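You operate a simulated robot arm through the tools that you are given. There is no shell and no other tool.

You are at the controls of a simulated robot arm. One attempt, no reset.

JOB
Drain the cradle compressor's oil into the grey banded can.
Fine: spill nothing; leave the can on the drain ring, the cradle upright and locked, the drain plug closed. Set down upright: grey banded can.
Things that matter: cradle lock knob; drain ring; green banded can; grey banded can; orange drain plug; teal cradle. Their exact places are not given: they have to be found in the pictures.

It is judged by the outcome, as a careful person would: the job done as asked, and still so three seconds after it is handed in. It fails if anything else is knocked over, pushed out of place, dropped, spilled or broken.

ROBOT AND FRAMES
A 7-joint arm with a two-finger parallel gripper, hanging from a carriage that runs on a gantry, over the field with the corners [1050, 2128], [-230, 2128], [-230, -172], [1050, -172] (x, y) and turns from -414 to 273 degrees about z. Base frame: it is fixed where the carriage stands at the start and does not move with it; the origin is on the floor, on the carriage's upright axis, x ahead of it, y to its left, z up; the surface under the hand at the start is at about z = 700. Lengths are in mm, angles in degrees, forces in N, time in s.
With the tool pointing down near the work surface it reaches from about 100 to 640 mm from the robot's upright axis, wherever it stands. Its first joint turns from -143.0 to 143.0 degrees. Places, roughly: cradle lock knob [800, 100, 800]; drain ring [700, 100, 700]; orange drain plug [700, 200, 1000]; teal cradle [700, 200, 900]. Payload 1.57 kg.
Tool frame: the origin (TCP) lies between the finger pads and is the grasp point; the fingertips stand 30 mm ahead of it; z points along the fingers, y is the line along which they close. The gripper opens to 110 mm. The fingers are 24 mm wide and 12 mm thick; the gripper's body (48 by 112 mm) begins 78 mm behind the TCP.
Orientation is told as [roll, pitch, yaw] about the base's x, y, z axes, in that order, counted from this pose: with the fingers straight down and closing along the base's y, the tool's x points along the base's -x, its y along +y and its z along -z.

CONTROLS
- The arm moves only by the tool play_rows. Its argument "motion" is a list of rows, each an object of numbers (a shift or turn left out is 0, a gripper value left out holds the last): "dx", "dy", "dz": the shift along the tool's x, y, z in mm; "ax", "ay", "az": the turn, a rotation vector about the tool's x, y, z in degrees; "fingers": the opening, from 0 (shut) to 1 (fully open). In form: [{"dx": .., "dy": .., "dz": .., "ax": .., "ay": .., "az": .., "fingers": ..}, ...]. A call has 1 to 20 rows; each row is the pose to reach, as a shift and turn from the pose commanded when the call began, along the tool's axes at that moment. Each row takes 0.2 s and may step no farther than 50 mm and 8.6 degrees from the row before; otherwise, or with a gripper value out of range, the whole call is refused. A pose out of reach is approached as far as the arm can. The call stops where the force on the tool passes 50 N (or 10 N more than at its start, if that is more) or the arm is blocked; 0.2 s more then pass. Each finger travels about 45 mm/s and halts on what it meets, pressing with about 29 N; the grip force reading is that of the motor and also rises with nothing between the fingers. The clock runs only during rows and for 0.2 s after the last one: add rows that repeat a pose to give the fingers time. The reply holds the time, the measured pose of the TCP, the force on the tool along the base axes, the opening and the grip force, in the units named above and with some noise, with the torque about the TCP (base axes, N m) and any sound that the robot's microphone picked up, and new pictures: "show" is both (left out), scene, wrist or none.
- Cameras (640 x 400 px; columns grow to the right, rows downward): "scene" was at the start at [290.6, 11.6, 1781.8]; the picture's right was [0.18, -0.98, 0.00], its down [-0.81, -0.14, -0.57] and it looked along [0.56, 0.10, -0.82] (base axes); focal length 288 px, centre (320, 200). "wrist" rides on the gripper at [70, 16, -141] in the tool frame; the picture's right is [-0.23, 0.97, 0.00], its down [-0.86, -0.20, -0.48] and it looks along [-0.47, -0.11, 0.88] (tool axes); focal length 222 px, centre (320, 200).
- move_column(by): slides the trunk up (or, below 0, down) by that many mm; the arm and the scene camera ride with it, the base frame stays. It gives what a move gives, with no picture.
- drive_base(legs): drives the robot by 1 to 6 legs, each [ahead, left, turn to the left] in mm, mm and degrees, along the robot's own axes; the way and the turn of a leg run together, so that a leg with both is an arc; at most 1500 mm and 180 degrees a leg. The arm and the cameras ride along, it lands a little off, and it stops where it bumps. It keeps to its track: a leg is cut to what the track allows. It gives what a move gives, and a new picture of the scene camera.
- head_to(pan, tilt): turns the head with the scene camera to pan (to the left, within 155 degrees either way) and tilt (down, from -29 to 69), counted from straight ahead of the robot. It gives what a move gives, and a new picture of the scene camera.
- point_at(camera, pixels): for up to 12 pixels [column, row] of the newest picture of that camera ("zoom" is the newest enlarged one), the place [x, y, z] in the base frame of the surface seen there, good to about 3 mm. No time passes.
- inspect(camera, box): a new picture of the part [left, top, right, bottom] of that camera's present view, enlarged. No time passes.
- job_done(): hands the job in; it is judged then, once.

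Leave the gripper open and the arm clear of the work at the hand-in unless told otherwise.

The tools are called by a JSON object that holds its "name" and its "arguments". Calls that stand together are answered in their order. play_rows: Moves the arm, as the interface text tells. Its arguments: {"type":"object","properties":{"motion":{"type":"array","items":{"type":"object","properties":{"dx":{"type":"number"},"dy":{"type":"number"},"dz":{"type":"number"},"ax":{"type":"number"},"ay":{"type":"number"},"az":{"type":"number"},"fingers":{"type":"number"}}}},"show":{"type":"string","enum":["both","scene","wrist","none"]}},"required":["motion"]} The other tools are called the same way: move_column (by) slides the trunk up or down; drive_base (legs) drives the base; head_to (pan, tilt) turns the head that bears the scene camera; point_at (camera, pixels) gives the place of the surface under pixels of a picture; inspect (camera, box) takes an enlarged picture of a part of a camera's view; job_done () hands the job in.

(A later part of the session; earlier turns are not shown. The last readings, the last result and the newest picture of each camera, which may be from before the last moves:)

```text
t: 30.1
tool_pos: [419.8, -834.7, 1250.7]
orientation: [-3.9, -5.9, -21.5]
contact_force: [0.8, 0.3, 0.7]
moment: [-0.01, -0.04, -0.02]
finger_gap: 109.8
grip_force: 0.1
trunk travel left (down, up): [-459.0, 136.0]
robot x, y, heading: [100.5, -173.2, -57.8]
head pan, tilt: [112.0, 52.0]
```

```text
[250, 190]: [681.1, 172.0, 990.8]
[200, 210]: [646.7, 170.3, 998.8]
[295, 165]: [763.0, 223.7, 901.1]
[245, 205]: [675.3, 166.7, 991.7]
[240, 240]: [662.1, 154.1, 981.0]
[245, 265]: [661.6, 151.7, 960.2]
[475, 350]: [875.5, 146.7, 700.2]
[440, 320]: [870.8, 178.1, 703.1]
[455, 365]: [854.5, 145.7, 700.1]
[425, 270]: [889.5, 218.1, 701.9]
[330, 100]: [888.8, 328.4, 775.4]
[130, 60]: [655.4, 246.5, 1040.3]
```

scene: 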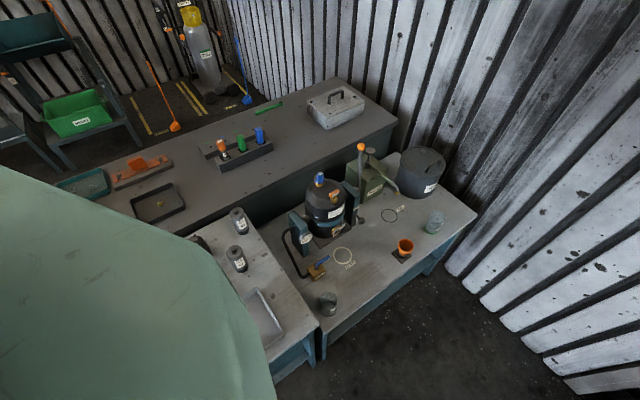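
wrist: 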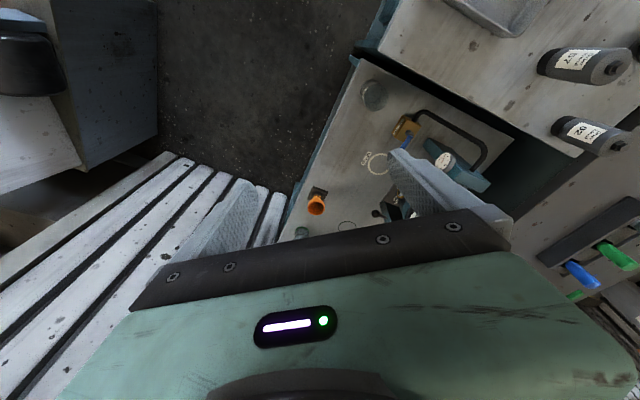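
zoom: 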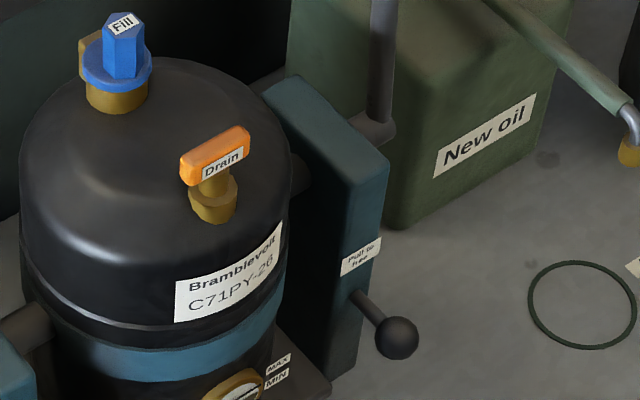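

The key places are now measured:
- Foreground table edge: x ≈ 396
- Ring centre: about (660, 97)
- Lever ball: about (816, 241, 1110)
- Knob ball: about (780, 139, 813)
- Drum front: y ≈ 150

The open side is -y. I'll put the carriage at about (640, -172) facing +y, so everything is in front of the arm.

{"name": "drive_base", "arguments": {"legs": [[0, 0, 147.8], [0, -540, 0]]}}

{"name": "head_to", "arguments": {"pan": 0, "tilt": 69}}

```text
t: 39.3
tool_pos: [747.1, 556.1, 1251.3]
orientation: [-4.1, -5.9, 124.3]
contact_force: [0.1, 0.2, -0.4]
moment: [-0.02, 0.0, -0.02]
finger_gap: 110.1
grip_force: 0.1
trunk travel left (down, up): [-459.0, 136.0]
robot x, y, heading: [639.9, -170.6, 88.1]
head pan, tilt: [112.0, 52.0]
```

scene: 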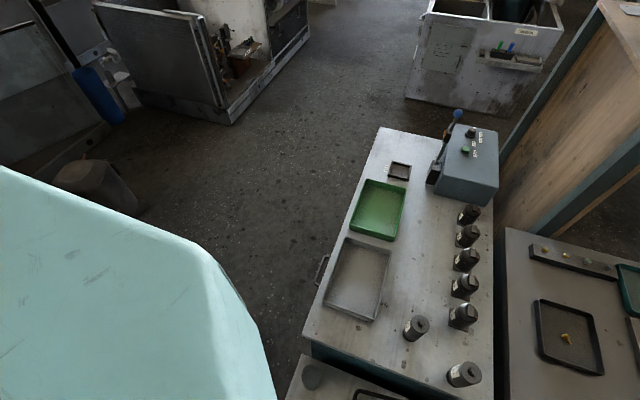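

```text
t: 41.2
tool_pos: [747.5, 555.9, 1250.8]
orientation: [-4.0, -5.9, 124.3]
contact_force: [0.1, -0.3, -0.3]
moment: [-0.03, 0.03, -0.02]
finger_gap: 110.0
grip_force: 0.1
trunk travel left (down, up): [-459.0, 136.0]
robot x, y, heading: [640.2, -174.0, 88.4]
head pan, tilt: [0.0, 68.8]
```

scene: 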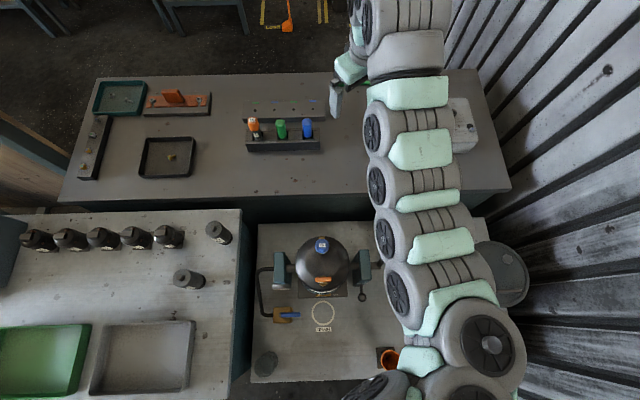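

The arm must fold more to come closer while high. I'll raise the trunk fully for room, then retract and straighten the tool to face down with yaw 90.

{"name": "move_column", "arguments": {"by": 135}}

{"name": "play_rows", "arguments": {"motion": [{"dx": 24, "dy": 33, "dz": 1, "ax": -0.26, "ay": 0.86, "az": 4.3}, {"dx": 49, "dy": 65, "dz": 3, "ax": -0.5, "ay": 1.7, "az": 8.6}, {"dx": 74, "dy": 98, "dz": 5, "ax": -0.8, "ay": 2.6, "az": 12.9}, {"dx": 98, "dy": 131, "dz": 6, "ax": -1.05, "ay": 3.45, "az": 17.2}], "show": "scene"}}

```text
t: 42.8
tool_pos: [747.0, 555.6, 1386.3]
orientation: [-4.0, -5.9, 124.2]
contact_force: [0.0, -0.6, -0.2]
moment: [-0.01, -0.04, 0.03]
finger_gap: 109.9
grip_force: 0.0
trunk travel left (down, up): [-594.0, 1.0]
robot x, y, heading: [640.6, -169.9, 88.1]
head pan, tilt: [0.0, 68.8]
```

```text
t: 43.8
tool_pos: [797.1, 548.4, 1360.1]
orientation: [-2.6, -4.6, 115.7]
contact_force: [-0.5, 0.3, -0.1]
moment: [-0.02, -0.01, 0.0]
finger_gap: 110.1
grip_force: 0.1
out of reach, approached as far as the arm can: row 1, 2, 3, 4
trunk travel left (down, up): [-594.0, 1.0]
robot x, y, heading: [642.1, -171.1, 88.1]
head pan, tilt: [0.0, 68.8]
```

scene: 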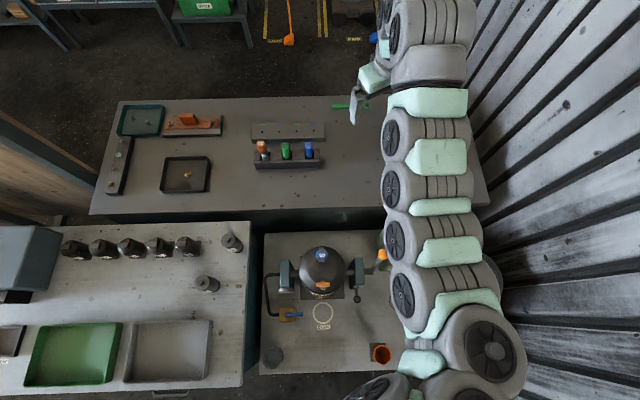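

The arm reports the target as out of reach. I'll send a zero shift to see whether the commanded pose has been reset to the measured one.

{"name": "play_rows", "arguments": {"motion": [{"dx": 0}], "show": "none"}}

{"name": "play_rows", "arguments": {"motion": [{"dz": 20}, {"dz": 40}], "show": "none"}}

```text
t: 44.2
tool_pos: [797.9, 547.7, 1359.8]
orientation: [-2.7, -4.7, 115.6]
contact_force: [0.9, -0.4, -0.3]
moment: [-0.01, -0.01, 0.0]
finger_gap: 110.0
grip_force: 0.1
trunk travel left (down, up): [-594.0, 1.0]
robot x, y, heading: [643.8, -172.2, 88.2]
head pan, tilt: [0.0, 68.8]
```

```text
t: 44.8
tool_pos: [798.1, 553.0, 1319.0]
orientation: [-2.7, -4.7, 115.6]
contact_force: [-0.2, 0.0, 0.3]
moment: [-0.03, -0.03, -0.02]
finger_gap: 110.0
grip_force: 0.1
trunk travel left (down, up): [-594.0, 1.0]
robot x, y, heading: [641.0, -174.4, 88.3]
head pan, tilt: [0.0, 68.8]
```

The commanded pose is the reached one, and moving down works. Next I'll try a small move inward (-y) together with down.

{"name": "play_rows", "arguments": {"motion": [{"dx": 18, "dy": 8.6, "dz": 0}, {"dx": 36, "dy": 17, "dz": 0}, {"dx": 54, "dy": 26, "dz": 20}], "show": "none"}}

```text
t: 45.6
tool_pos: [805.3, 528.9, 1295.5]
orientation: [-2.6, -4.6, 115.7]
contact_force: [0.1, -0.3, 1.5]
moment: [-0.02, -0.02, -0.01]
finger_gap: 110.0
grip_force: 0.0
out of reach, approached as far as the arm can: row 1, 2, 3
trunk travel left (down, up): [-594.0, 1.0]
robot x, y, heading: [640.2, -172.8, 88.4]
head pan, tilt: [0.0, 68.8]
```

I'm at the arm's inner reach limit at this height. A tool tilted forward, leaning toward the robot, should reach nearer. I'll first square the tool to yaw 90, then tilt it by 40° and retract.

{"name": "play_rows", "arguments": {"motion": [{"ax": -0.4, "ay": 1.3, "az": 6.4}, {"ax": -0.75, "ay": 2.55, "az": 12.9}, {"ax": -1.1, "ay": 3.8, "az": 19.3}, {"ax": -1.5, "ay": 5.1, "az": 25.7}], "show": "none"}}

{"name": "play_rows", "arguments": {"motion": [{"ay": -8}, {"ay": -16}, {"ay": -24}, {"ay": -32}, {"ay": -40}], "show": "scene"}}

```text
t: 46.6
tool_pos: [806.5, 528.9, 1296.2]
orientation: [-0.1, 0.0, 89.7]
contact_force: [0.2, 0.2, -0.2]
moment: [0.03, -0.01, -0.01]
finger_gap: 110.2
grip_force: 0.0
trunk travel left (down, up): [-594.0, 1.0]
robot x, y, heading: [641.6, -173.2, 88.1]
head pan, tilt: [0.0, 68.8]
```

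```text
t: 47.8
tool_pos: [807.7, 529.8, 1296.1]
orientation: [-0.1, -40.2, 89.8]
contact_force: [0.0, 0.5, 0.5]
moment: [-0.04, 0.0, 0.02]
finger_gap: 110.1
grip_force: 0.1
trunk travel left (down, up): [-594.0, 1.0]
robot x, y, heading: [639.2, -172.7, 88.2]
head pan, tilt: [0.0, 68.8]
```

scene: 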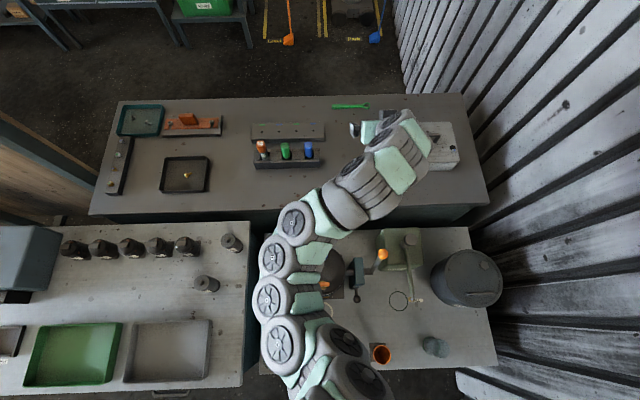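

The tool is now tilted 40° as intended, and the arm changed its elbow side. I'll try moving inward (-y) in this tilt.

{"name": "play_rows", "arguments": {"motion": [{"dx": 30.6, "dz": -25.7}, {"dx": 61.3, "dz": -51.4}, {"dx": 92, "dz": -77}, {"dx": 122.6, "dz": -103}, {"dx": 153, "dz": -128.6}], "show": "both"}}

```text
t: 49.0
tool_pos: [840.6, 425.8, 1279.4]
orientation: [0.0, -40.1, 89.8]
contact_force: [0.2, 1.0, -0.2]
moment: [0.01, 0.04, 0.01]
finger_gap: 110.0
grip_force: 0.1
out of reach, approached as far as the arm can: row 3, 4, 5
trunk travel left (down, up): [-594.0, 1.0]
robot x, y, heading: [638.8, -174.5, 88.4]
head pan, tilt: [0.0, 68.8]
```

scene: 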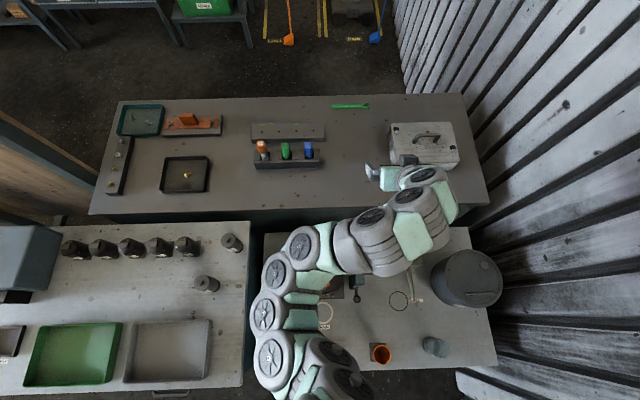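
wrist: 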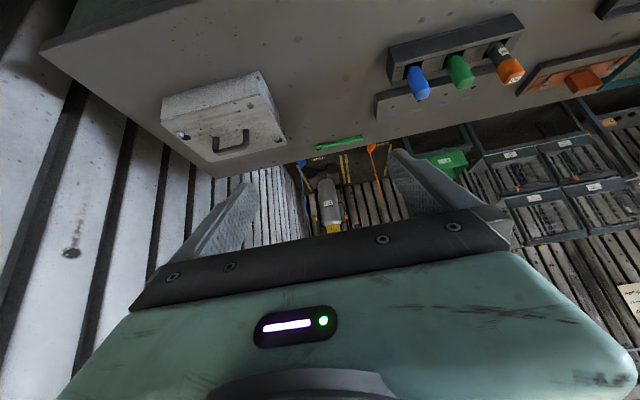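

With the tool tilted I can get nearer, but for the high parts the carriage must stand farther away. I'll move it to about (200, -165), heading 40°. From there the can, ring, knob, lever and plug should all lie within the annulus.

{"name": "drive_base", "arguments": {"legs": [[0, 0, -48], [-332, 289, 0]]}}

{"name": "head_to", "arguments": {"pan": 0, "tilt": 62}}

```text
t: 53.9
tool_pos: [780.1, 89.2, 1279.3]
orientation: [-0.1, -40.1, 41.7]
contact_force: [-0.8, -0.5, 0.6]
moment: [0.0, 0.04, 0.03]
finger_gap: 109.9
grip_force: 0.1
trunk travel left (down, up): [-594.0, 1.0]
robot x, y, heading: [201.2, -164.5, 40.1]
head pan, tilt: [0.0, 68.8]
```

scene: 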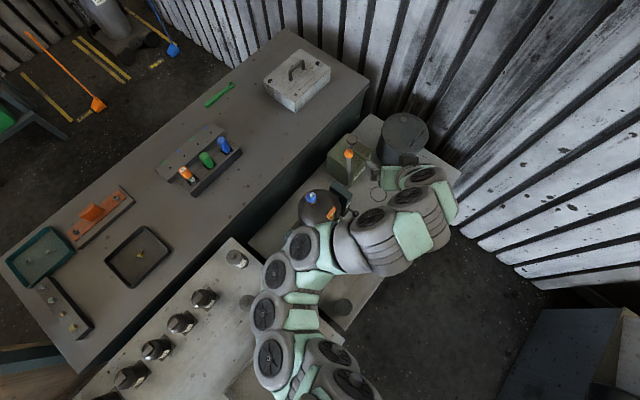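

```text
t: 54.5
tool_pos: [779.4, 89.5, 1279.0]
orientation: [0.0, -40.0, 41.8]
contact_force: [-0.1, 0.5, 0.3]
moment: [0.0, 0.01, -0.02]
finger_gap: 109.9
grip_force: 0.0
trunk travel left (down, up): [-594.0, 1.0]
robot x, y, heading: [196.7, -162.4, 40.0]
head pan, tilt: [0.0, 62.0]
```

scene: 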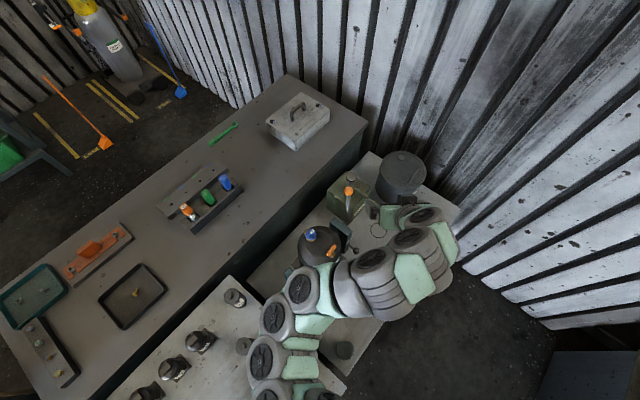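

The tool is at (779, 89, 1279). I'll descend over the free space in front (-y) of the table to about (760, -60, 1000), and turn the tool to yaw 90 with a 20° lean.

{"name": "play_rows", "arguments": {"motion": [{"dx": 33.2, "dy": -12.3, "dz": 17.6, "ax": -3.02, "ay": 2.35, "az": -5.25}, {"dx": 66.5, "dy": -24.6, "dz": 35.2, "ax": -6.05, "ay": 4.7, "az": -10.5}, {"dx": 99.8, "dy": -36.9, "dz": 52.8, "ax": -9.07, "ay": 7.05, "az": -15.75}, {"dx": 133, "dy": -49.2, "dz": 70.4, "ax": -12.1, "ay": 9.4, "az": -21}, {"dx": 166.2, "dy": -61.5, "dz": 88, "ax": -15.1, "ay": 11.75, "az": -26.25}, {"dx": 199.5, "dy": -73.8, "dz": 105.5, "ax": -18.15, "ay": 14.1, "az": -31.5}, {"dx": 232.8, "dy": -86.1, "dz": 123, "ax": -21.2, "ay": 16.45, "az": -36.75}, {"dx": 266, "dy": -98.4, "dz": 140.7, "ax": -24.2, "ay": 18.8, "az": -42}], "show": "both"}}

```text
t: 56.4
tool_pos: [760.9, -58.9, 1001.7]
orientation: [-0.1, -20.1, 90.0]
contact_force: [-0.3, 0.4, -0.3]
moment: [-0.05, 0.01, -0.01]
finger_gap: 109.8
grip_force: 0.0
trunk travel left (down, up): [-594.0, 1.0]
robot x, y, heading: [200.3, -164.2, 39.9]
head pan, tilt: [0.0, 62.0]
```

scene: 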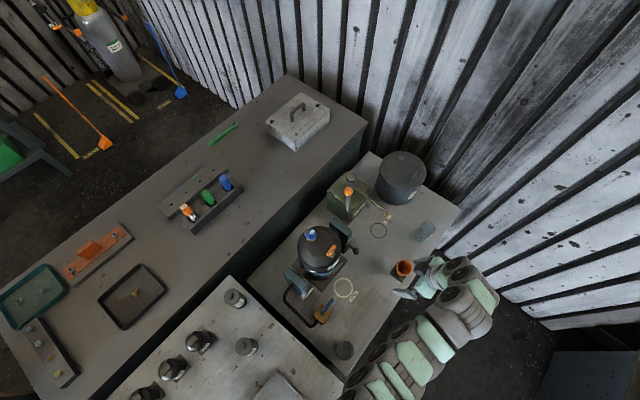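
wrist: 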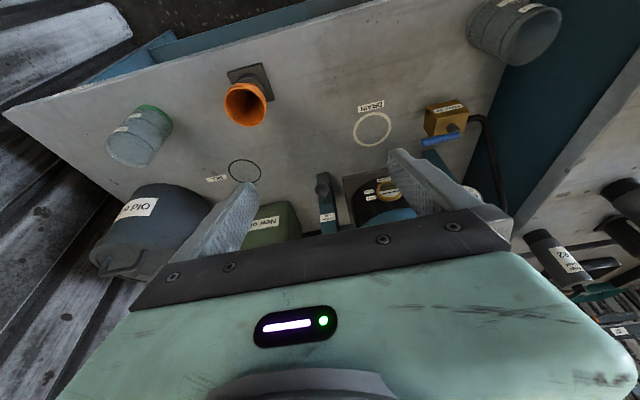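

The orientation is exactly as commanded. Now I'll re-measure the can from this clear view, at about (343, 350), and the knob, lever and plug too.

{"name": "inspect", "arguments": {"camera": "scene", "box": [325, 330, 365, 370]}}

{"name": "inspect", "arguments": {"camera": "wrist", "box": [440, 0, 600, 100]}}

```text
10.00 times, centred on (345, 350) of scene
```

zoom: 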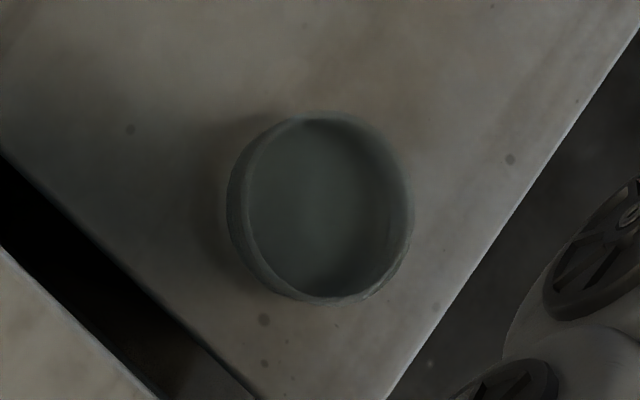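

```text
4.00 times, centred on (520, 50) of wrist
```

zoom: 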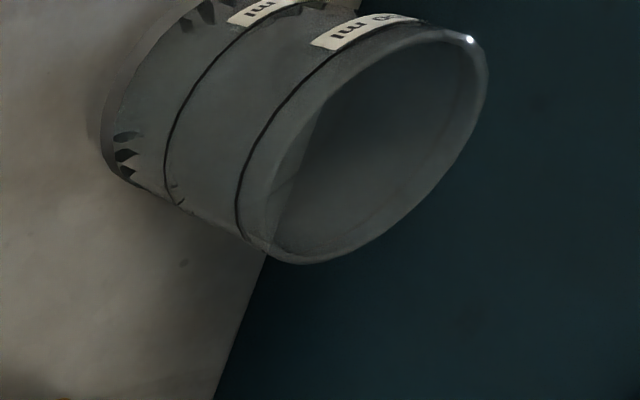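

Now rim points from both views.

{"name": "point_at", "arguments": {"camera": "zoom", "pixels": [[300, 260], [243, 205], [283, 120], [370, 50], [440, 35], [481, 80], [455, 150], [400, 215], [350, 245], [325, 40], [250, 20], [270, 200]]}}

{"name": "inspect", "arguments": {"camera": "scene", "box": [325, 330, 365, 370]}}

{"name": "point_at", "arguments": {"camera": "zoom", "pixels": [[330, 116], [256, 160], [250, 210], [262, 262], [325, 302], [375, 285], [405, 230], [400, 180], [380, 142], [290, 122]]}}

```text
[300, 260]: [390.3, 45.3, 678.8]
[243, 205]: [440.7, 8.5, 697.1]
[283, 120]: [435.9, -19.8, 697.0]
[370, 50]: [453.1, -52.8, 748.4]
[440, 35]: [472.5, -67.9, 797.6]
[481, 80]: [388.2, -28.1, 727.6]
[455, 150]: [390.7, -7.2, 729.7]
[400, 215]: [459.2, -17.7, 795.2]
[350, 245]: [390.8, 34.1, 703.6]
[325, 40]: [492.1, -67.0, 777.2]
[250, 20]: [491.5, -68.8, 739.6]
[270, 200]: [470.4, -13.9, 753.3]
```

```text
10.00 times, centred on (345, 350) of scene
```

zoom: 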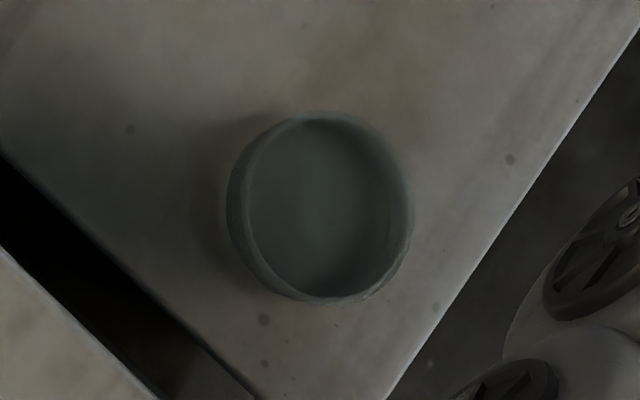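

```text
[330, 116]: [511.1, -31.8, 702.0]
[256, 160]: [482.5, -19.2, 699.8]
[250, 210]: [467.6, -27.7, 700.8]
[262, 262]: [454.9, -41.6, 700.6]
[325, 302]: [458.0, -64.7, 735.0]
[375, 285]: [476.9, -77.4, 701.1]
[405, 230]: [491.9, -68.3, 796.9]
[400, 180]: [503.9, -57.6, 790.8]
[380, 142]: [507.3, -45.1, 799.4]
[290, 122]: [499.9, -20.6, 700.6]
```

The can's centre is about (479, -43.5), radius 29, rim z ≈ 800. I'll move to a pre-grasp pose behind and above it on the tool axis, at (479, -84, 878), with the fingers at about 85 mm.

{"name": "play_rows", "arguments": {"motion": [{"dx": 9.5, "dy": 40.3, "dz": 15.4, "fingers": 0.77}, {"dx": 19, "dy": 80.6, "dz": 30.7}, {"dx": 28.5, "dy": 120.9, "dz": 46}, {"dx": 38, "dy": 161.2, "dz": 61.4}, {"dx": 47.5, "dy": 201.4, "dz": 76.8}, {"dx": 57, "dy": 241.7, "dz": 92}, {"dx": 66.4, "dy": 282, "dz": 107.5}], "show": "both"}}

```text
t: 58.0
tool_pos: [478.2, -88.1, 877.8]
orientation: [-0.1, -20.0, 90.1]
contact_force: [0.4, -1.2, 0.1]
moment: [0.01, 0.06, 0.0]
finger_gap: 84.5
grip_force: 0.1
trunk travel left (down, up): [-594.0, 1.0]
robot x, y, heading: [201.2, -161.6, 40.0]
head pan, tilt: [0.0, 62.0]
```

scene: 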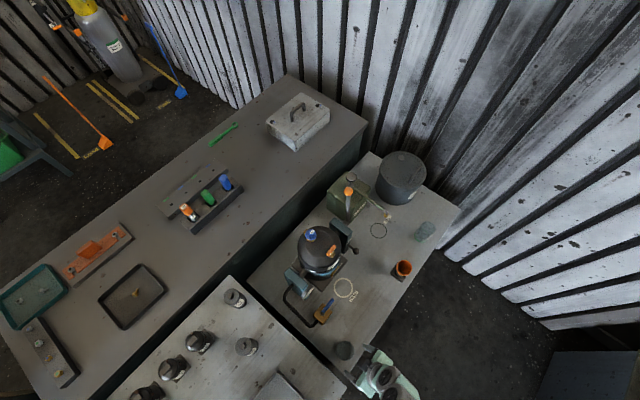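
wrist: 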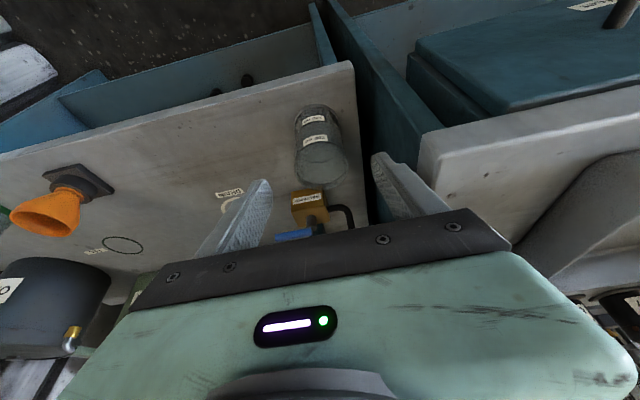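

The can lies between the fingers in the wrist view. I'll descend along the tool axis to the grasp pose (479, -43.5, 765).

{"name": "play_rows", "arguments": {"motion": [{"dx": -0.8, "dy": -0.2, "dz": 30}, {"dx": -1.6, "dy": -0.4, "dz": 60}, {"dx": -2.5, "dy": -0.6, "dz": 90}, {"dx": -3.3, "dy": -0.8, "dz": 121}], "show": "both"}}

```text
t: 59.0
tool_pos: [481.2, -40.3, 763.2]
orientation: [-0.2, -20.1, 89.9]
contact_force: [-1.1, -0.2, -0.5]
moment: [0.03, 0.0, 0.02]
finger_gap: 84.8
grip_force: 0.2
trunk travel left (down, up): [-594.0, 1.0]
robot x, y, heading: [197.4, -161.7, 40.1]
head pan, tilt: [0.0, 62.0]
```

scene: 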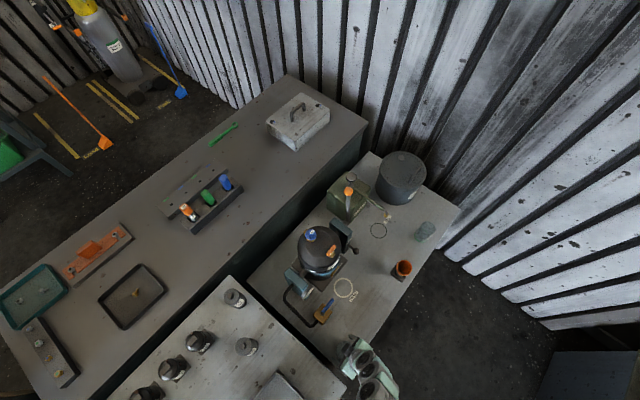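
wrist: 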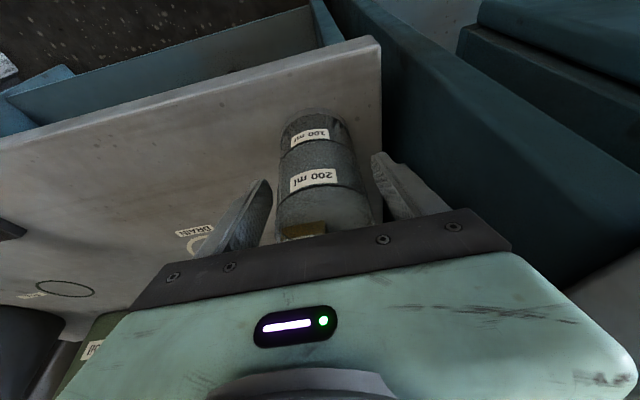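

The can sits between the fingers. I'll close on it.

{"name": "play_rows", "arguments": {"motion": [{"fingers": 0.6}, {"fingers": 0.5}, {"fingers": 0.4}, {"fingers": 0.4}, {"fingers": 0.4}], "show": "wrist"}}

```text
t: 60.1
tool_pos: [480.7, -40.0, 763.2]
orientation: [-0.1, -20.0, 90.0]
contact_force: [1.0, 0.4, 1.1]
moment: [0.01, 0.04, -0.01]
finger_gap: 57.1
grip_force: 29.0
trunk travel left (down, up): [-594.0, 1.0]
robot x, y, heading: [200.2, -159.9, 40.1]
head pan, tilt: [0.0, 62.0]
```

wrist: 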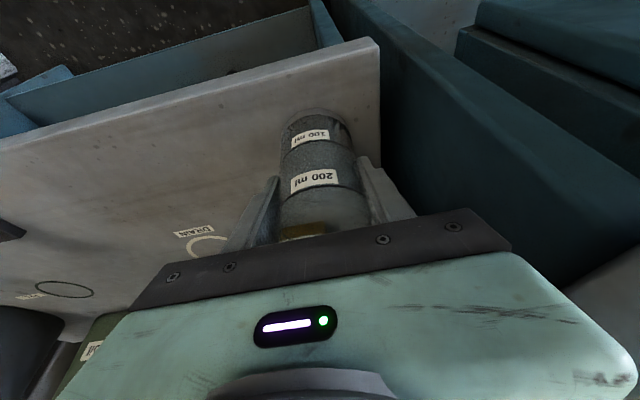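

Gripped: gap 57 mm, 29 N. I'll lift it straight up by 110 mm.

{"name": "play_rows", "arguments": {"motion": [{"dx": -6.8, "dz": -18.8}, {"dx": -15.4, "dz": -42.3}, {"dx": -25.7, "dz": -70.5}, {"dx": -37.6, "dz": -103.4}], "show": "both"}}

```text
t: 61.1
tool_pos: [477.6, -39.7, 873.5]
orientation: [0.0, -20.0, 90.0]
contact_force: [-0.9, 0.1, -0.9]
moment: [0.03, -0.03, -0.01]
finger_gap: 56.8
grip_force: 28.9
trunk travel left (down, up): [-594.0, 1.0]
robot x, y, heading: [200.7, -162.1, 40.1]
head pan, tilt: [0.0, 62.0]
```

scene: 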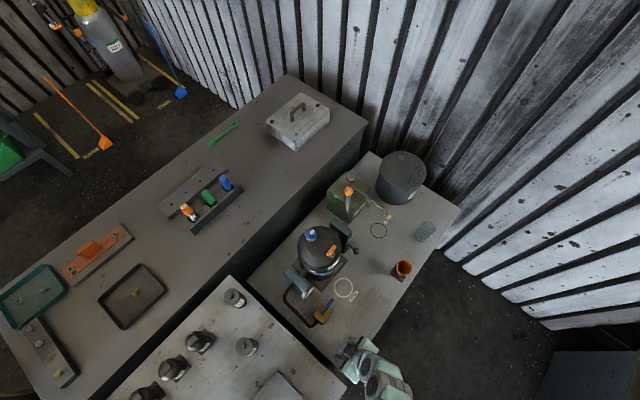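
wrist: 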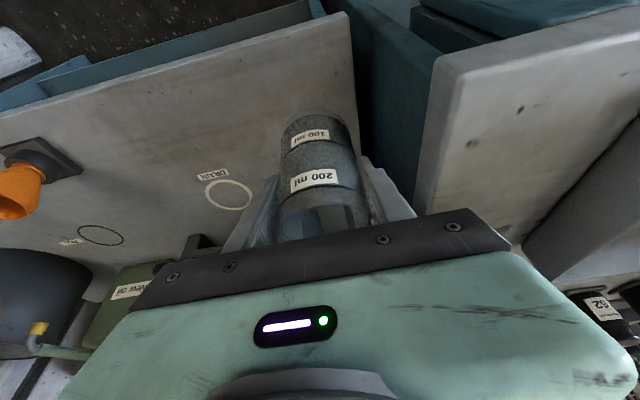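

The can is lifted and stays put in the fingers. Before moving over, I'll re-measure the drain ring at (344, 288) in the scene picture.

{"name": "inspect", "arguments": {"camera": "scene", "box": [300, 265, 380, 325]}}

{"name": "point_at", "arguments": {"camera": "scene", "pixels": [[344, 288], [334, 288], [354, 288], [344, 278], [344, 298], [337, 281], [351, 295]]}}

```text
6.67 times, centred on (340, 295) of scene
```

zoom: 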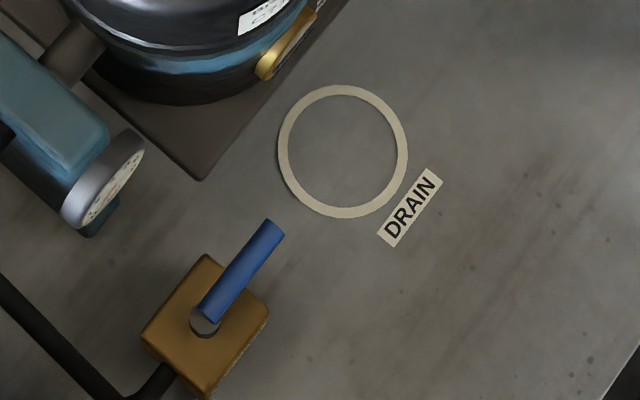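

```text
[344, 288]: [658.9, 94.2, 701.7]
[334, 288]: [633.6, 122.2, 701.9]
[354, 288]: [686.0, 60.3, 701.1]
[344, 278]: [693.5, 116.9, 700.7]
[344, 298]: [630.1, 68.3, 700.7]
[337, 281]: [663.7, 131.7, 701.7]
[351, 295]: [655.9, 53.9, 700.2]
```

The ring centre is about (659, 97). The can's axis is about 3 mm to -y of the TCP, so I aim the TCP at (659, 100), staying at z ≈ 873 for the traverse.

{"name": "play_rows", "arguments": {"motion": [{"dx": -10, "dy": -13, "dz": 3.5}, {"dx": -30, "dy": -41, "dz": 10.8}, {"dx": -52, "dy": -71, "dz": 18.9}, {"dx": -74, "dy": -101, "dz": 26.9}, {"dx": -96, "dy": -132, "dz": 34.9}, {"dx": -116, "dy": -160, "dz": 42.2}, {"dx": -127, "dy": -175, "dz": 46.2}, {"dx": -131.7, "dy": -181.4, "dz": 47.9}], "show": "both"}}

```text
t: 63.0
tool_pos: [660.5, 98.4, 873.7]
orientation: [0.0, -19.9, 90.1]
contact_force: [-0.1, 0.0, -2.1]
moment: [-0.02, 0.02, -0.01]
finger_gap: 56.9
grip_force: 28.9
trunk travel left (down, up): [-594.0, 1.0]
robot x, y, heading: [202.3, -158.3, 40.0]
head pan, tilt: [0.0, 62.0]
```

scene: 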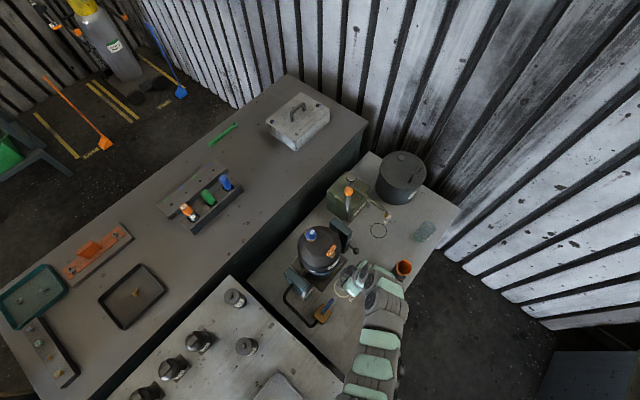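
wrist: 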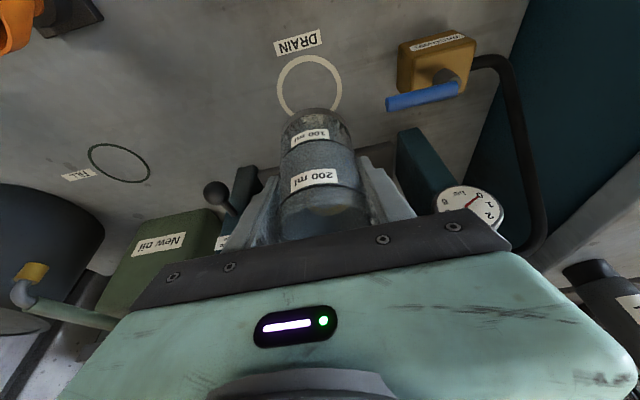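

The can hangs over the ring. I'll lower it straight down to just above the table, slowing at the end.

{"name": "play_rows", "arguments": {"motion": [{"dx": 10.3, "dz": 28.2}, {"dx": 20.5, "dz": 56.4}, {"dx": 29, "dz": 79.9}, {"dx": 34.2, "dz": 94}, {"dx": 36.6, "dz": 100.5}], "show": "both"}}

```text
t: 64.2
tool_pos: [659.5, 100.5, 783.1]
orientation: [-0.2, -20.0, 90.1]
contact_force: [-0.1, -0.6, -1.6]
moment: [0.02, -0.01, -0.02]
finger_gap: 56.9
grip_force: 28.9
out of reach, approached as far as the arm can: row 4, 5
trunk travel left (down, up): [-594.0, 1.0]
robot x, y, heading: [201.7, -164.0, 40.0]
head pan, tilt: [0.0, 62.0]
```

scene: 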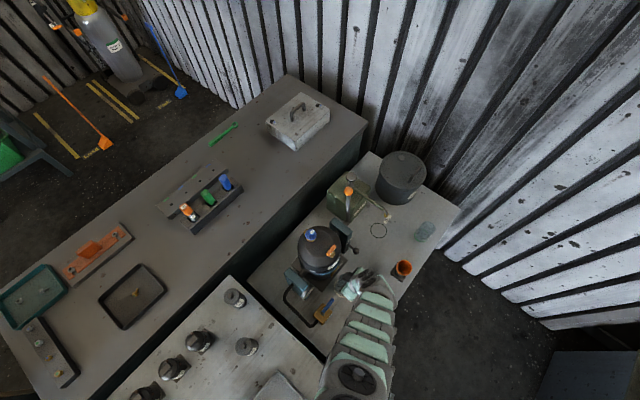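
wrist: 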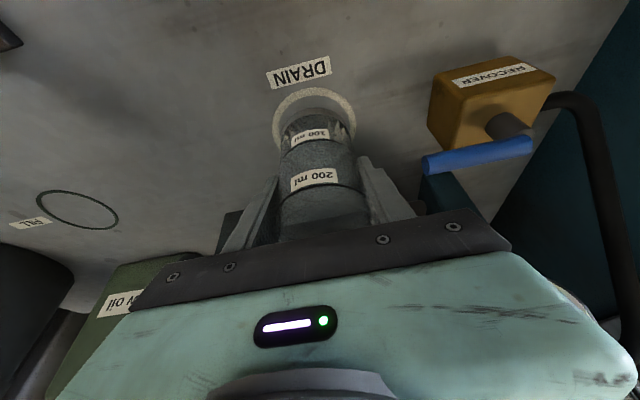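

The arm reached its outer limit about 19 mm above the table. I'll lower the trunk by 17 mm, which moves the can straight down.

{"name": "move_column", "arguments": {"by": -17}}

{"name": "inspect", "arguments": {"camera": "wrist", "box": [250, 60, 400, 220]}}

```text
t: 64.8
tool_pos: [660.3, 100.1, 765.4]
orientation: [-0.1, -19.9, 90.0]
contact_force: [-0.4, 0.3, -1.2]
moment: [0.02, 0.0, 0.0]
finger_gap: 56.7
grip_force: 28.9
trunk travel left (down, up): [-577.0, 18.0]
robot x, y, heading: [199.9, -164.2, 40.1]
head pan, tilt: [0.0, 62.0]
```

```text
2.50 times, centred on (325, 140) of wrist
```

zoom: 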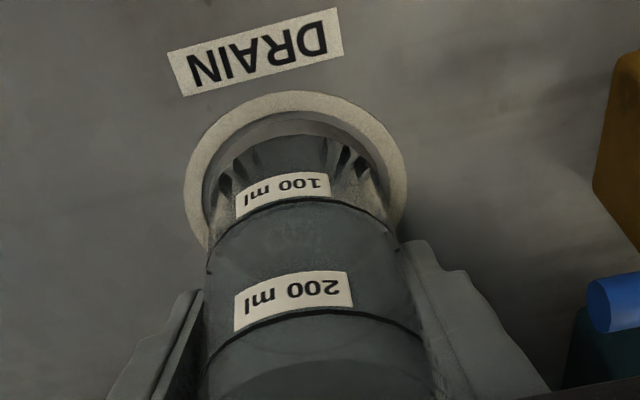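

The can is concentric with the ring, about 2 mm up. Lowering 2 mm more to touch down.

{"name": "move_column", "arguments": {"by": -2}}

```text
t: 65.3
tool_pos: [660.5, 99.5, 763.2]
orientation: [-0.1, -20.0, 90.1]
contact_force: [-5.4, -2.6, 16.8]
moment: [-0.35, 0.46, -0.08]
finger_gap: 56.7
grip_force: 29.6
trunk travel left (down, up): [-575.0, 20.0]
robot x, y, heading: [200.8, -168.5, 40.0]
head pan, tilt: [0.0, 62.0]
```

It touches down with 17 N upward. I'll release by opening the fingers to 85 mm.

{"name": "play_rows", "arguments": {"motion": [{"fingers": 0.56}, {"fingers": 0.66}, {"fingers": 0.77}, {"fingers": 0.77}, {"fingers": 0.77}], "show": "wrist"}}

```text
t: 66.5
tool_pos: [661.6, 101.0, 763.8]
orientation: [-0.1, -20.0, 90.1]
contact_force: [0.3, -0.4, -0.7]
moment: [0.01, -0.01, 0.02]
finger_gap: 84.7
grip_force: 0.0
trunk travel left (down, up): [-575.0, 20.0]
robot x, y, heading: [198.9, -162.8, 39.8]
head pan, tilt: [0.0, 62.0]
```

wrist: 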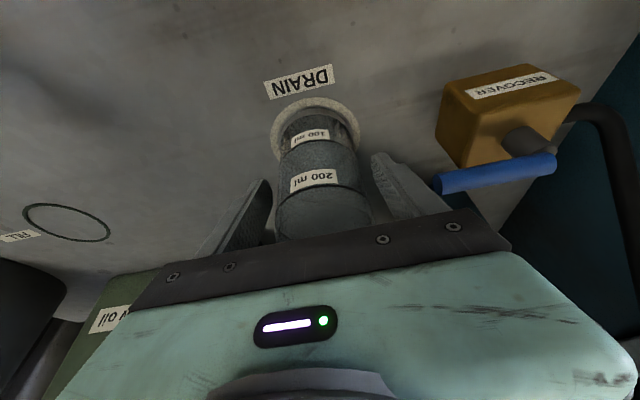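

Released cleanly. I'll retreat along the tool axis by 150 mm and inspect.

{"name": "play_rows", "arguments": {"motion": [{"dz": -25}, {"dz": -55}, {"dz": -85}, {"dz": -120}, {"dz": -150}], "show": "both"}}

{"name": "inspect", "arguments": {"camera": "wrist", "box": [200, 60, 540, 260]}}

```text
t: 67.7
tool_pos: [660.2, 48.4, 903.1]
orientation: [-0.2, -20.0, 90.1]
contact_force: [-0.3, -0.5, 0.0]
moment: [0.03, -0.02, 0.02]
finger_gap: 84.7
grip_force: 0.1
trunk travel left (down, up): [-575.0, 20.0]
robot x, y, heading: [202.3, -162.1, 39.9]
head pan, tilt: [0.0, 62.0]
```

scene: 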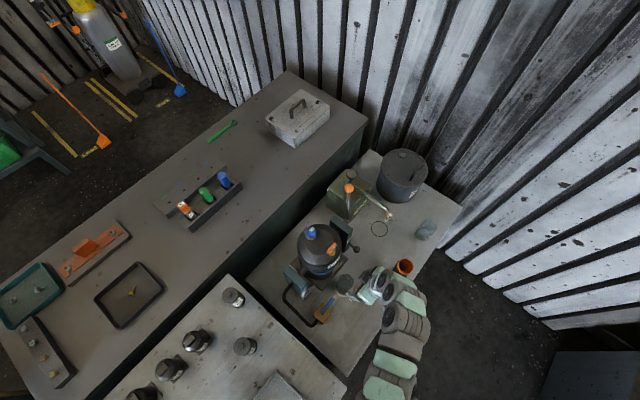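
wrist: 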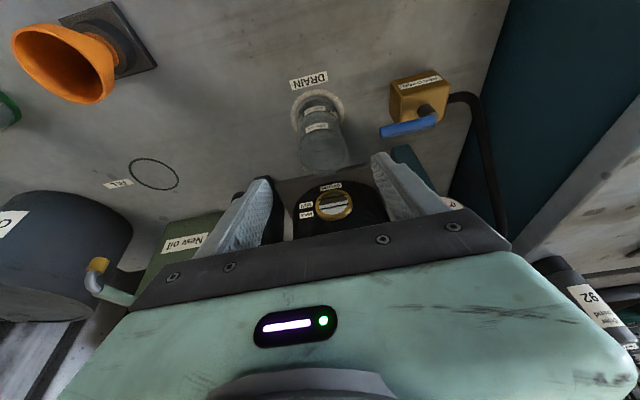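

```text
1.88 times, centred on (370, 160) of wrist
```

zoom: 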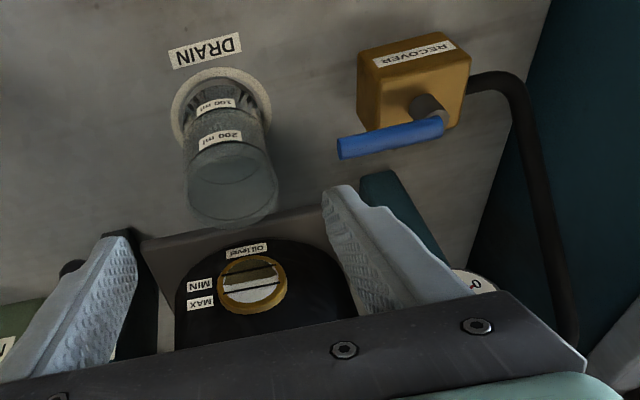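

The can stands upright within the ring. Next I'll measure the knob, lever and plug from this side before touching them.

{"name": "inspect", "arguments": {"camera": "scene", "box": [285, 175, 385, 300]}}

{"name": "point_at", "arguments": {"camera": "zoom", "pixels": [[327, 43], [338, 100], [352, 135], [350, 170], [376, 228], [350, 205], [345, 180], [264, 235], [266, 222], [200, 190], [242, 250], [270, 260]]}}

```text
3.20 times, centred on (335, 238) of scene
```

zoom: 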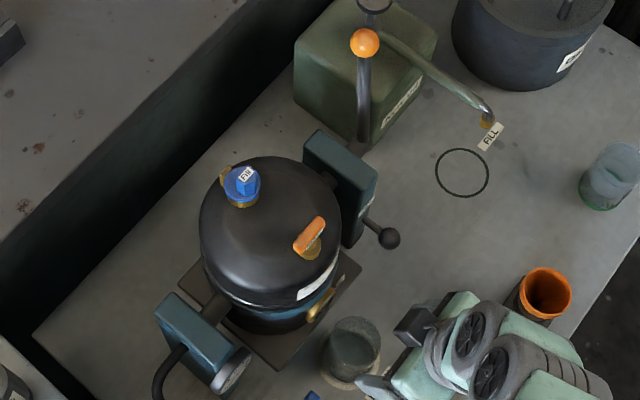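

```text
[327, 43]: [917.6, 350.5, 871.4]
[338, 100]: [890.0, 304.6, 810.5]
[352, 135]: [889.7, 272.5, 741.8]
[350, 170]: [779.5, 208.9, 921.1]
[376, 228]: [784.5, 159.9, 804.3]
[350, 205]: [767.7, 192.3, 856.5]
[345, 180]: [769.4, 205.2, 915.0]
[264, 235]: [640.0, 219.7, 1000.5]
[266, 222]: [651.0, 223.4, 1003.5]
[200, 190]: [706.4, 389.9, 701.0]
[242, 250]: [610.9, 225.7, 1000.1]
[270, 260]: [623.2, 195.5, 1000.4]
```

I'll use the right pixels from that zoom: lever ball (364, 43), shaft (364, 85), base (363, 130), knob (389, 238), handle (310, 235), and so on.

{"name": "point_at", "arguments": {"camera": "zoom", "pixels": [[364, 43], [364, 85], [363, 130], [389, 238], [369, 221], [378, 175], [310, 130], [344, 207], [298, 246], [321, 222], [309, 235], [315, 250]]}}

{"name": "point_at", "arguments": {"camera": "zoom", "pixels": [[242, 180], [215, 303], [333, 175], [270, 200], [203, 230], [337, 215], [200, 325], [240, 350], [165, 295], [225, 365], [348, 340], [350, 322]]}}

```text
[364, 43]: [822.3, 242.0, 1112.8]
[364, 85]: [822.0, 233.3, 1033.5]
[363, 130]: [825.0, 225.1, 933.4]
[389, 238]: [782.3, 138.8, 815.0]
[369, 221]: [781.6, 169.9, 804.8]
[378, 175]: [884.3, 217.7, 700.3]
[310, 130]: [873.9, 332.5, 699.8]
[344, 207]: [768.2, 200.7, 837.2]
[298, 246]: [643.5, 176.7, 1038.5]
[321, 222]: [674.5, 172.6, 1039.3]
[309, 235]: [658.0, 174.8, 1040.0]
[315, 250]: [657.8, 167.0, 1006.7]
```

```text
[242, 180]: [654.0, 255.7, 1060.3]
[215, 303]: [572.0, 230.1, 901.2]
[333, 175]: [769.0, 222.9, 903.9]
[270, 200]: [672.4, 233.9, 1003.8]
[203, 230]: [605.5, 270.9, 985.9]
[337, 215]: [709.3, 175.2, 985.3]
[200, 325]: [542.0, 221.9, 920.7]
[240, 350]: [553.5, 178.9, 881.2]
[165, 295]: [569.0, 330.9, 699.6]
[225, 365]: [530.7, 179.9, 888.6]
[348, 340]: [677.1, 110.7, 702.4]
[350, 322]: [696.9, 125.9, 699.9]
```

Ball and knob geometry:
- **Knob ball:** centre about (788, 141, 802), radius 15
- **Lever ball:** about (828, 246, 1100)
- **Plug handle:** about (659, 174.5, 1035), bar along x
- **Cradle axle:** y ≈ 228, z ≈ 889

At 90° tilt the plug would come right over the can. Before opening the plug I'll test the lock knob. I move beside it with the tool leaning 45°.

{"name": "play_rows", "arguments": {"motion": [{"dx": -2.9, "dy": -32, "dz": -14, "ay": -6.25, "fingers": 0.55}, {"dx": -5.8, "dy": -64, "dz": -28, "ay": -12.5}, {"dx": -8.7, "dy": -96, "dz": -42, "ay": -18.75}, {"dx": -11.6, "dy": -127.8, "dz": -56.3, "ay": -25}], "show": "none"}}

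{"name": "move_column", "arguments": {"by": -100}}

{"name": "play_rows", "arguments": {"motion": [{"dx": 0}], "show": "both"}}

```text
t: 68.7
tool_pos: [786.8, 41.8, 960.8]
orientation: [0.1, -45.1, 90.0]
contact_force: [-1.3, 0.6, -0.5]
moment: [0.02, -0.05, -0.06]
finger_gap: 60.7
grip_force: 0.0
trunk travel left (down, up): [-575.0, 20.0]
robot x, y, heading: [203.5, -162.2, 40.1]
head pan, tilt: [0.0, 62.0]
```

```text
t: 70.0
tool_pos: [789.7, 41.4, 861.0]
orientation: [-0.1, -45.0, 90.1]
contact_force: [-0.2, 0.5, -0.9]
moment: [0.0, -0.01, -0.01]
finger_gap: 60.5
grip_force: 0.0
trunk travel left (down, up): [-475.0, 120.0]
robot x, y, heading: [197.9, -163.6, 40.2]
head pan, tilt: [0.0, 62.0]
```

```text
t: 70.4
tool_pos: [788.7, 42.1, 860.5]
orientation: [-0.1, -45.0, 90.1]
contact_force: [0.3, -0.4, 0.4]
moment: [-0.01, -0.02, -0.02]
finger_gap: 60.4
grip_force: 0.1
trunk travel left (down, up): [-475.0, 120.0]
robot x, y, heading: [202.2, -164.3, 40.2]
head pan, tilt: [0.0, 62.0]
```

scene: 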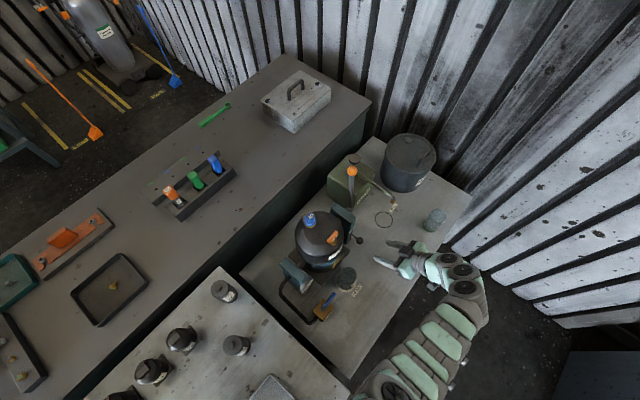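
wrist: 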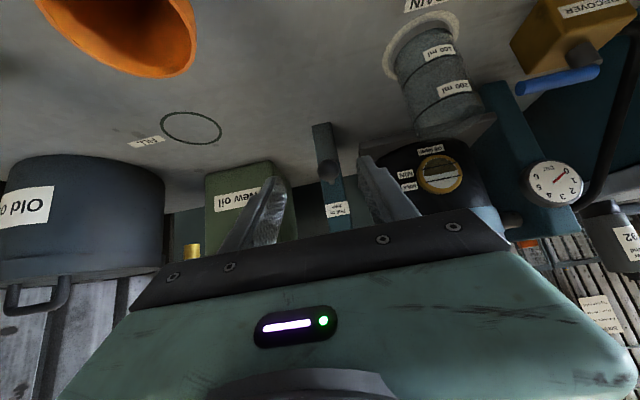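

The knob is seen at (330, 168) between the fingers. I'll measure it in the wrist view.

{"name": "inspect", "arguments": {"camera": "wrist", "box": [290, 110, 390, 230]}}

{"name": "point_at", "arguments": {"camera": "wrist", "pixels": [[329, 168], [322, 168], [336, 168], [329, 161], [329, 176], [330, 185], [337, 210]]}}

```text
3.33 times, centred on (340, 170) of wrist
```

zoom: 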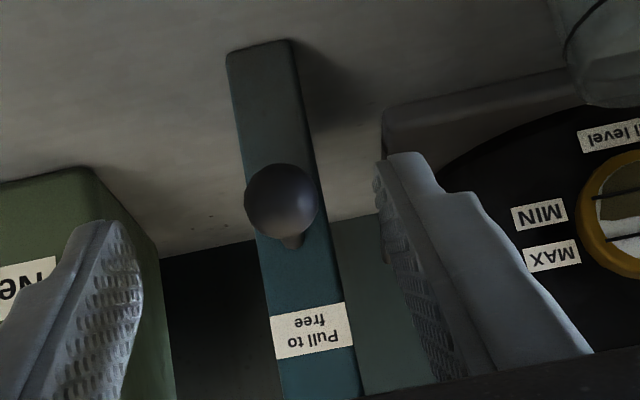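

```text
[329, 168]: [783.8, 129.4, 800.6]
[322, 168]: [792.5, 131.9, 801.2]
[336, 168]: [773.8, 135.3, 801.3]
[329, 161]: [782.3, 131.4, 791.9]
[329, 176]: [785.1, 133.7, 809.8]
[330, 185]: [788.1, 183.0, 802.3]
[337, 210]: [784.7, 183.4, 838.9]
```

The knob ball's centre is about (786, 142, 799), and the block face is at y = 183. I'll approach along the tool axis and stop with the ball between the pads.

{"name": "play_rows", "arguments": {"motion": [{"dx": -14, "dy": 1.4, "dz": 20}, {"dx": -27.9, "dy": 2.7, "dz": 45}, {"dx": -27.9, "dy": 2.7, "dz": 80}, {"dx": -27.9, "dy": 2.7, "dz": 113.4}], "show": "both"}}

```text
t: 71.4
tool_pos: [785.2, 123.1, 816.4]
orientation: [-0.1, -44.9, 90.1]
contact_force: [-0.7, 0.1, -0.4]
moment: [-0.02, 0.02, 0.05]
finger_gap: 60.6
grip_force: 0.0
out of reach, approached as far as the arm can: row 4
trunk travel left (down, up): [-475.0, 120.0]
robot x, y, heading: [198.1, -161.5, 40.0]
head pan, tilt: [0.0, 62.0]
```

scene: 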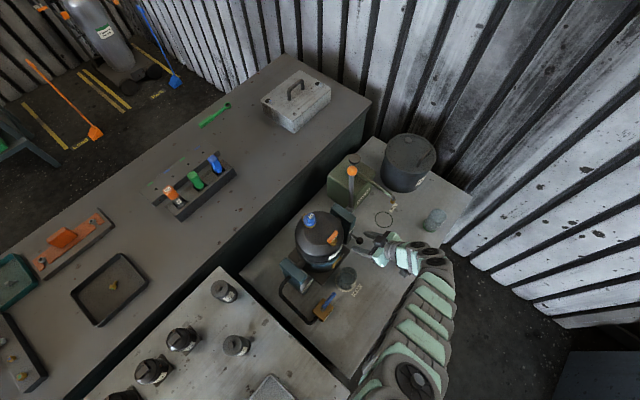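
wrist: 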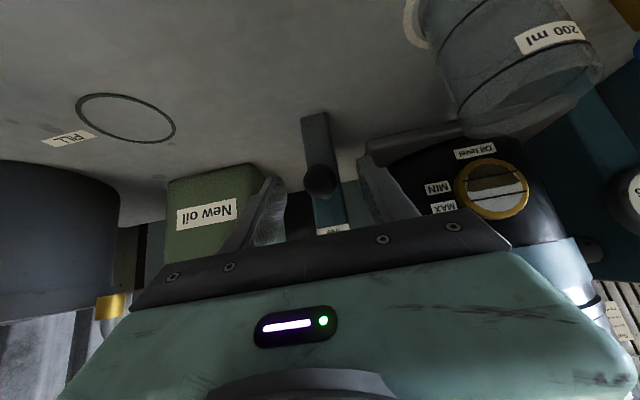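

I'm at the outer limit again, 19 mm short. I'll back off, lower the trunk 70 mm for more outreach, and come in horizontally.

{"name": "play_rows", "arguments": {"motion": [{"dz": -35}, {"dz": -70}], "show": "none"}}

{"name": "move_column", "arguments": {"by": -70}}

```text
t: 72.0
tool_pos: [785.0, 76.3, 866.3]
orientation: [-0.1, -45.0, 90.3]
contact_force: [0.9, 0.1, -0.1]
moment: [-0.04, 0.04, 0.0]
finger_gap: 60.8
grip_force: 0.0
trunk travel left (down, up): [-475.0, 120.0]
robot x, y, heading: [204.4, -164.4, 40.1]
head pan, tilt: [0.0, 62.0]
```

```text
t: 73.1
tool_pos: [785.3, 76.7, 795.5]
orientation: [-0.1, -45.0, 90.1]
contact_force: [0.5, -0.5, 0.1]
moment: [0.02, 0.03, 0.03]
finger_gap: 60.5
grip_force: 0.2
trunk travel left (down, up): [-405.0, 190.0]
robot x, y, heading: [200.3, -162.4, 40.1]
head pan, tilt: [0.0, 62.0]
```

Now I move horizontally in to the knob.

{"name": "play_rows", "arguments": {"motion": [{"dx": -16, "dy": -0.2, "dz": 14.5}, {"dx": -32, "dy": -0.5, "dz": 29}, {"dx": -42, "dy": -0.7, "dz": 38}, {"dx": -48.6, "dy": -0.7, "dz": 43.7}], "show": "both"}}

{"name": "inspect", "arguments": {"camera": "wrist", "box": [240, 100, 420, 240]}}

```text
t: 74.1
tool_pos: [783.8, 141.6, 800.4]
orientation: [-0.2, -45.0, 90.2]
contact_force: [-0.8, 0.6, 0.0]
moment: [-0.01, 0.0, -0.03]
finger_gap: 60.3
grip_force: 0.0
trunk travel left (down, up): [-405.0, 190.0]
robot x, y, heading: [200.9, -162.0, 39.9]
head pan, tilt: [0.0, 62.0]
```

scene: 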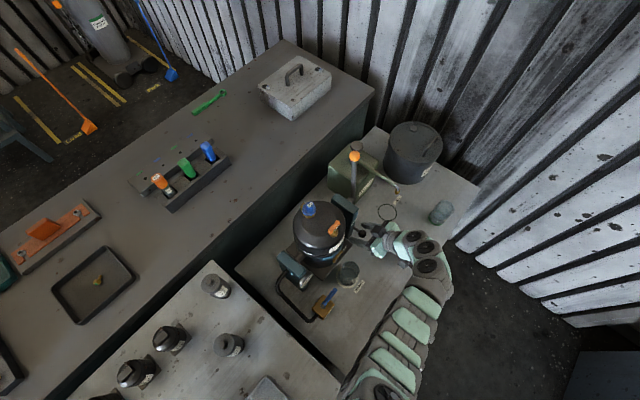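
wrist: 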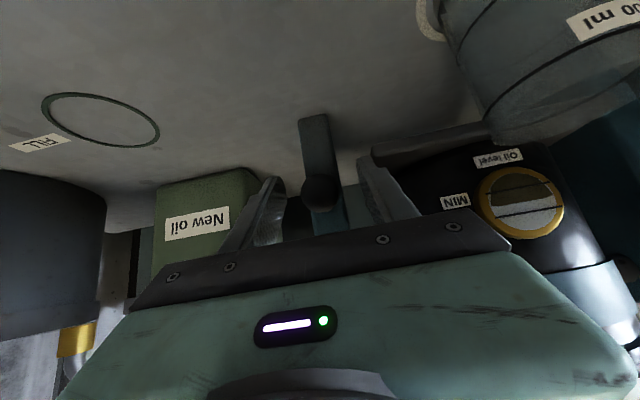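

```text
2.86 times, centred on (330, 170) of wrist
```

zoom: 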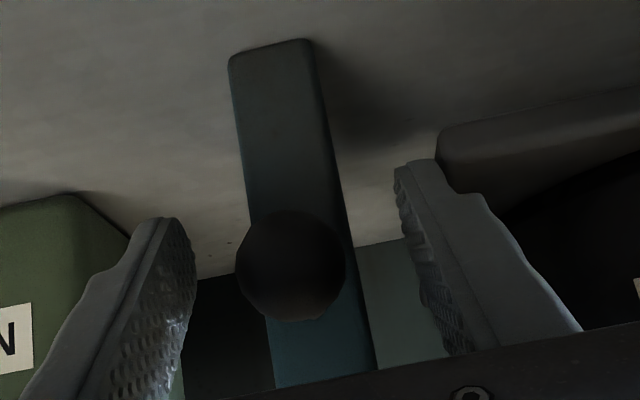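

The ball's centre is right at the TCP. I'll close on it.

{"name": "play_rows", "arguments": {"motion": [{"fingers": 0.4}, {"fingers": 0.25}, {"fingers": 0.15}, {"fingers": 0.15}, {"fingers": 0.15}], "show": "none"}}

```text
t: 75.3
tool_pos: [785.3, 141.7, 799.8]
orientation: [-0.1, -45.0, 90.0]
contact_force: [0.9, 0.7, -0.9]
moment: [0.01, 0.0, -0.02]
finger_gap: 27.5
grip_force: 37.6
trunk travel left (down, up): [-405.0, 190.0]
robot x, y, heading: [200.6, -161.3, 40.2]
head pan, tilt: [0.0, 62.0]
```

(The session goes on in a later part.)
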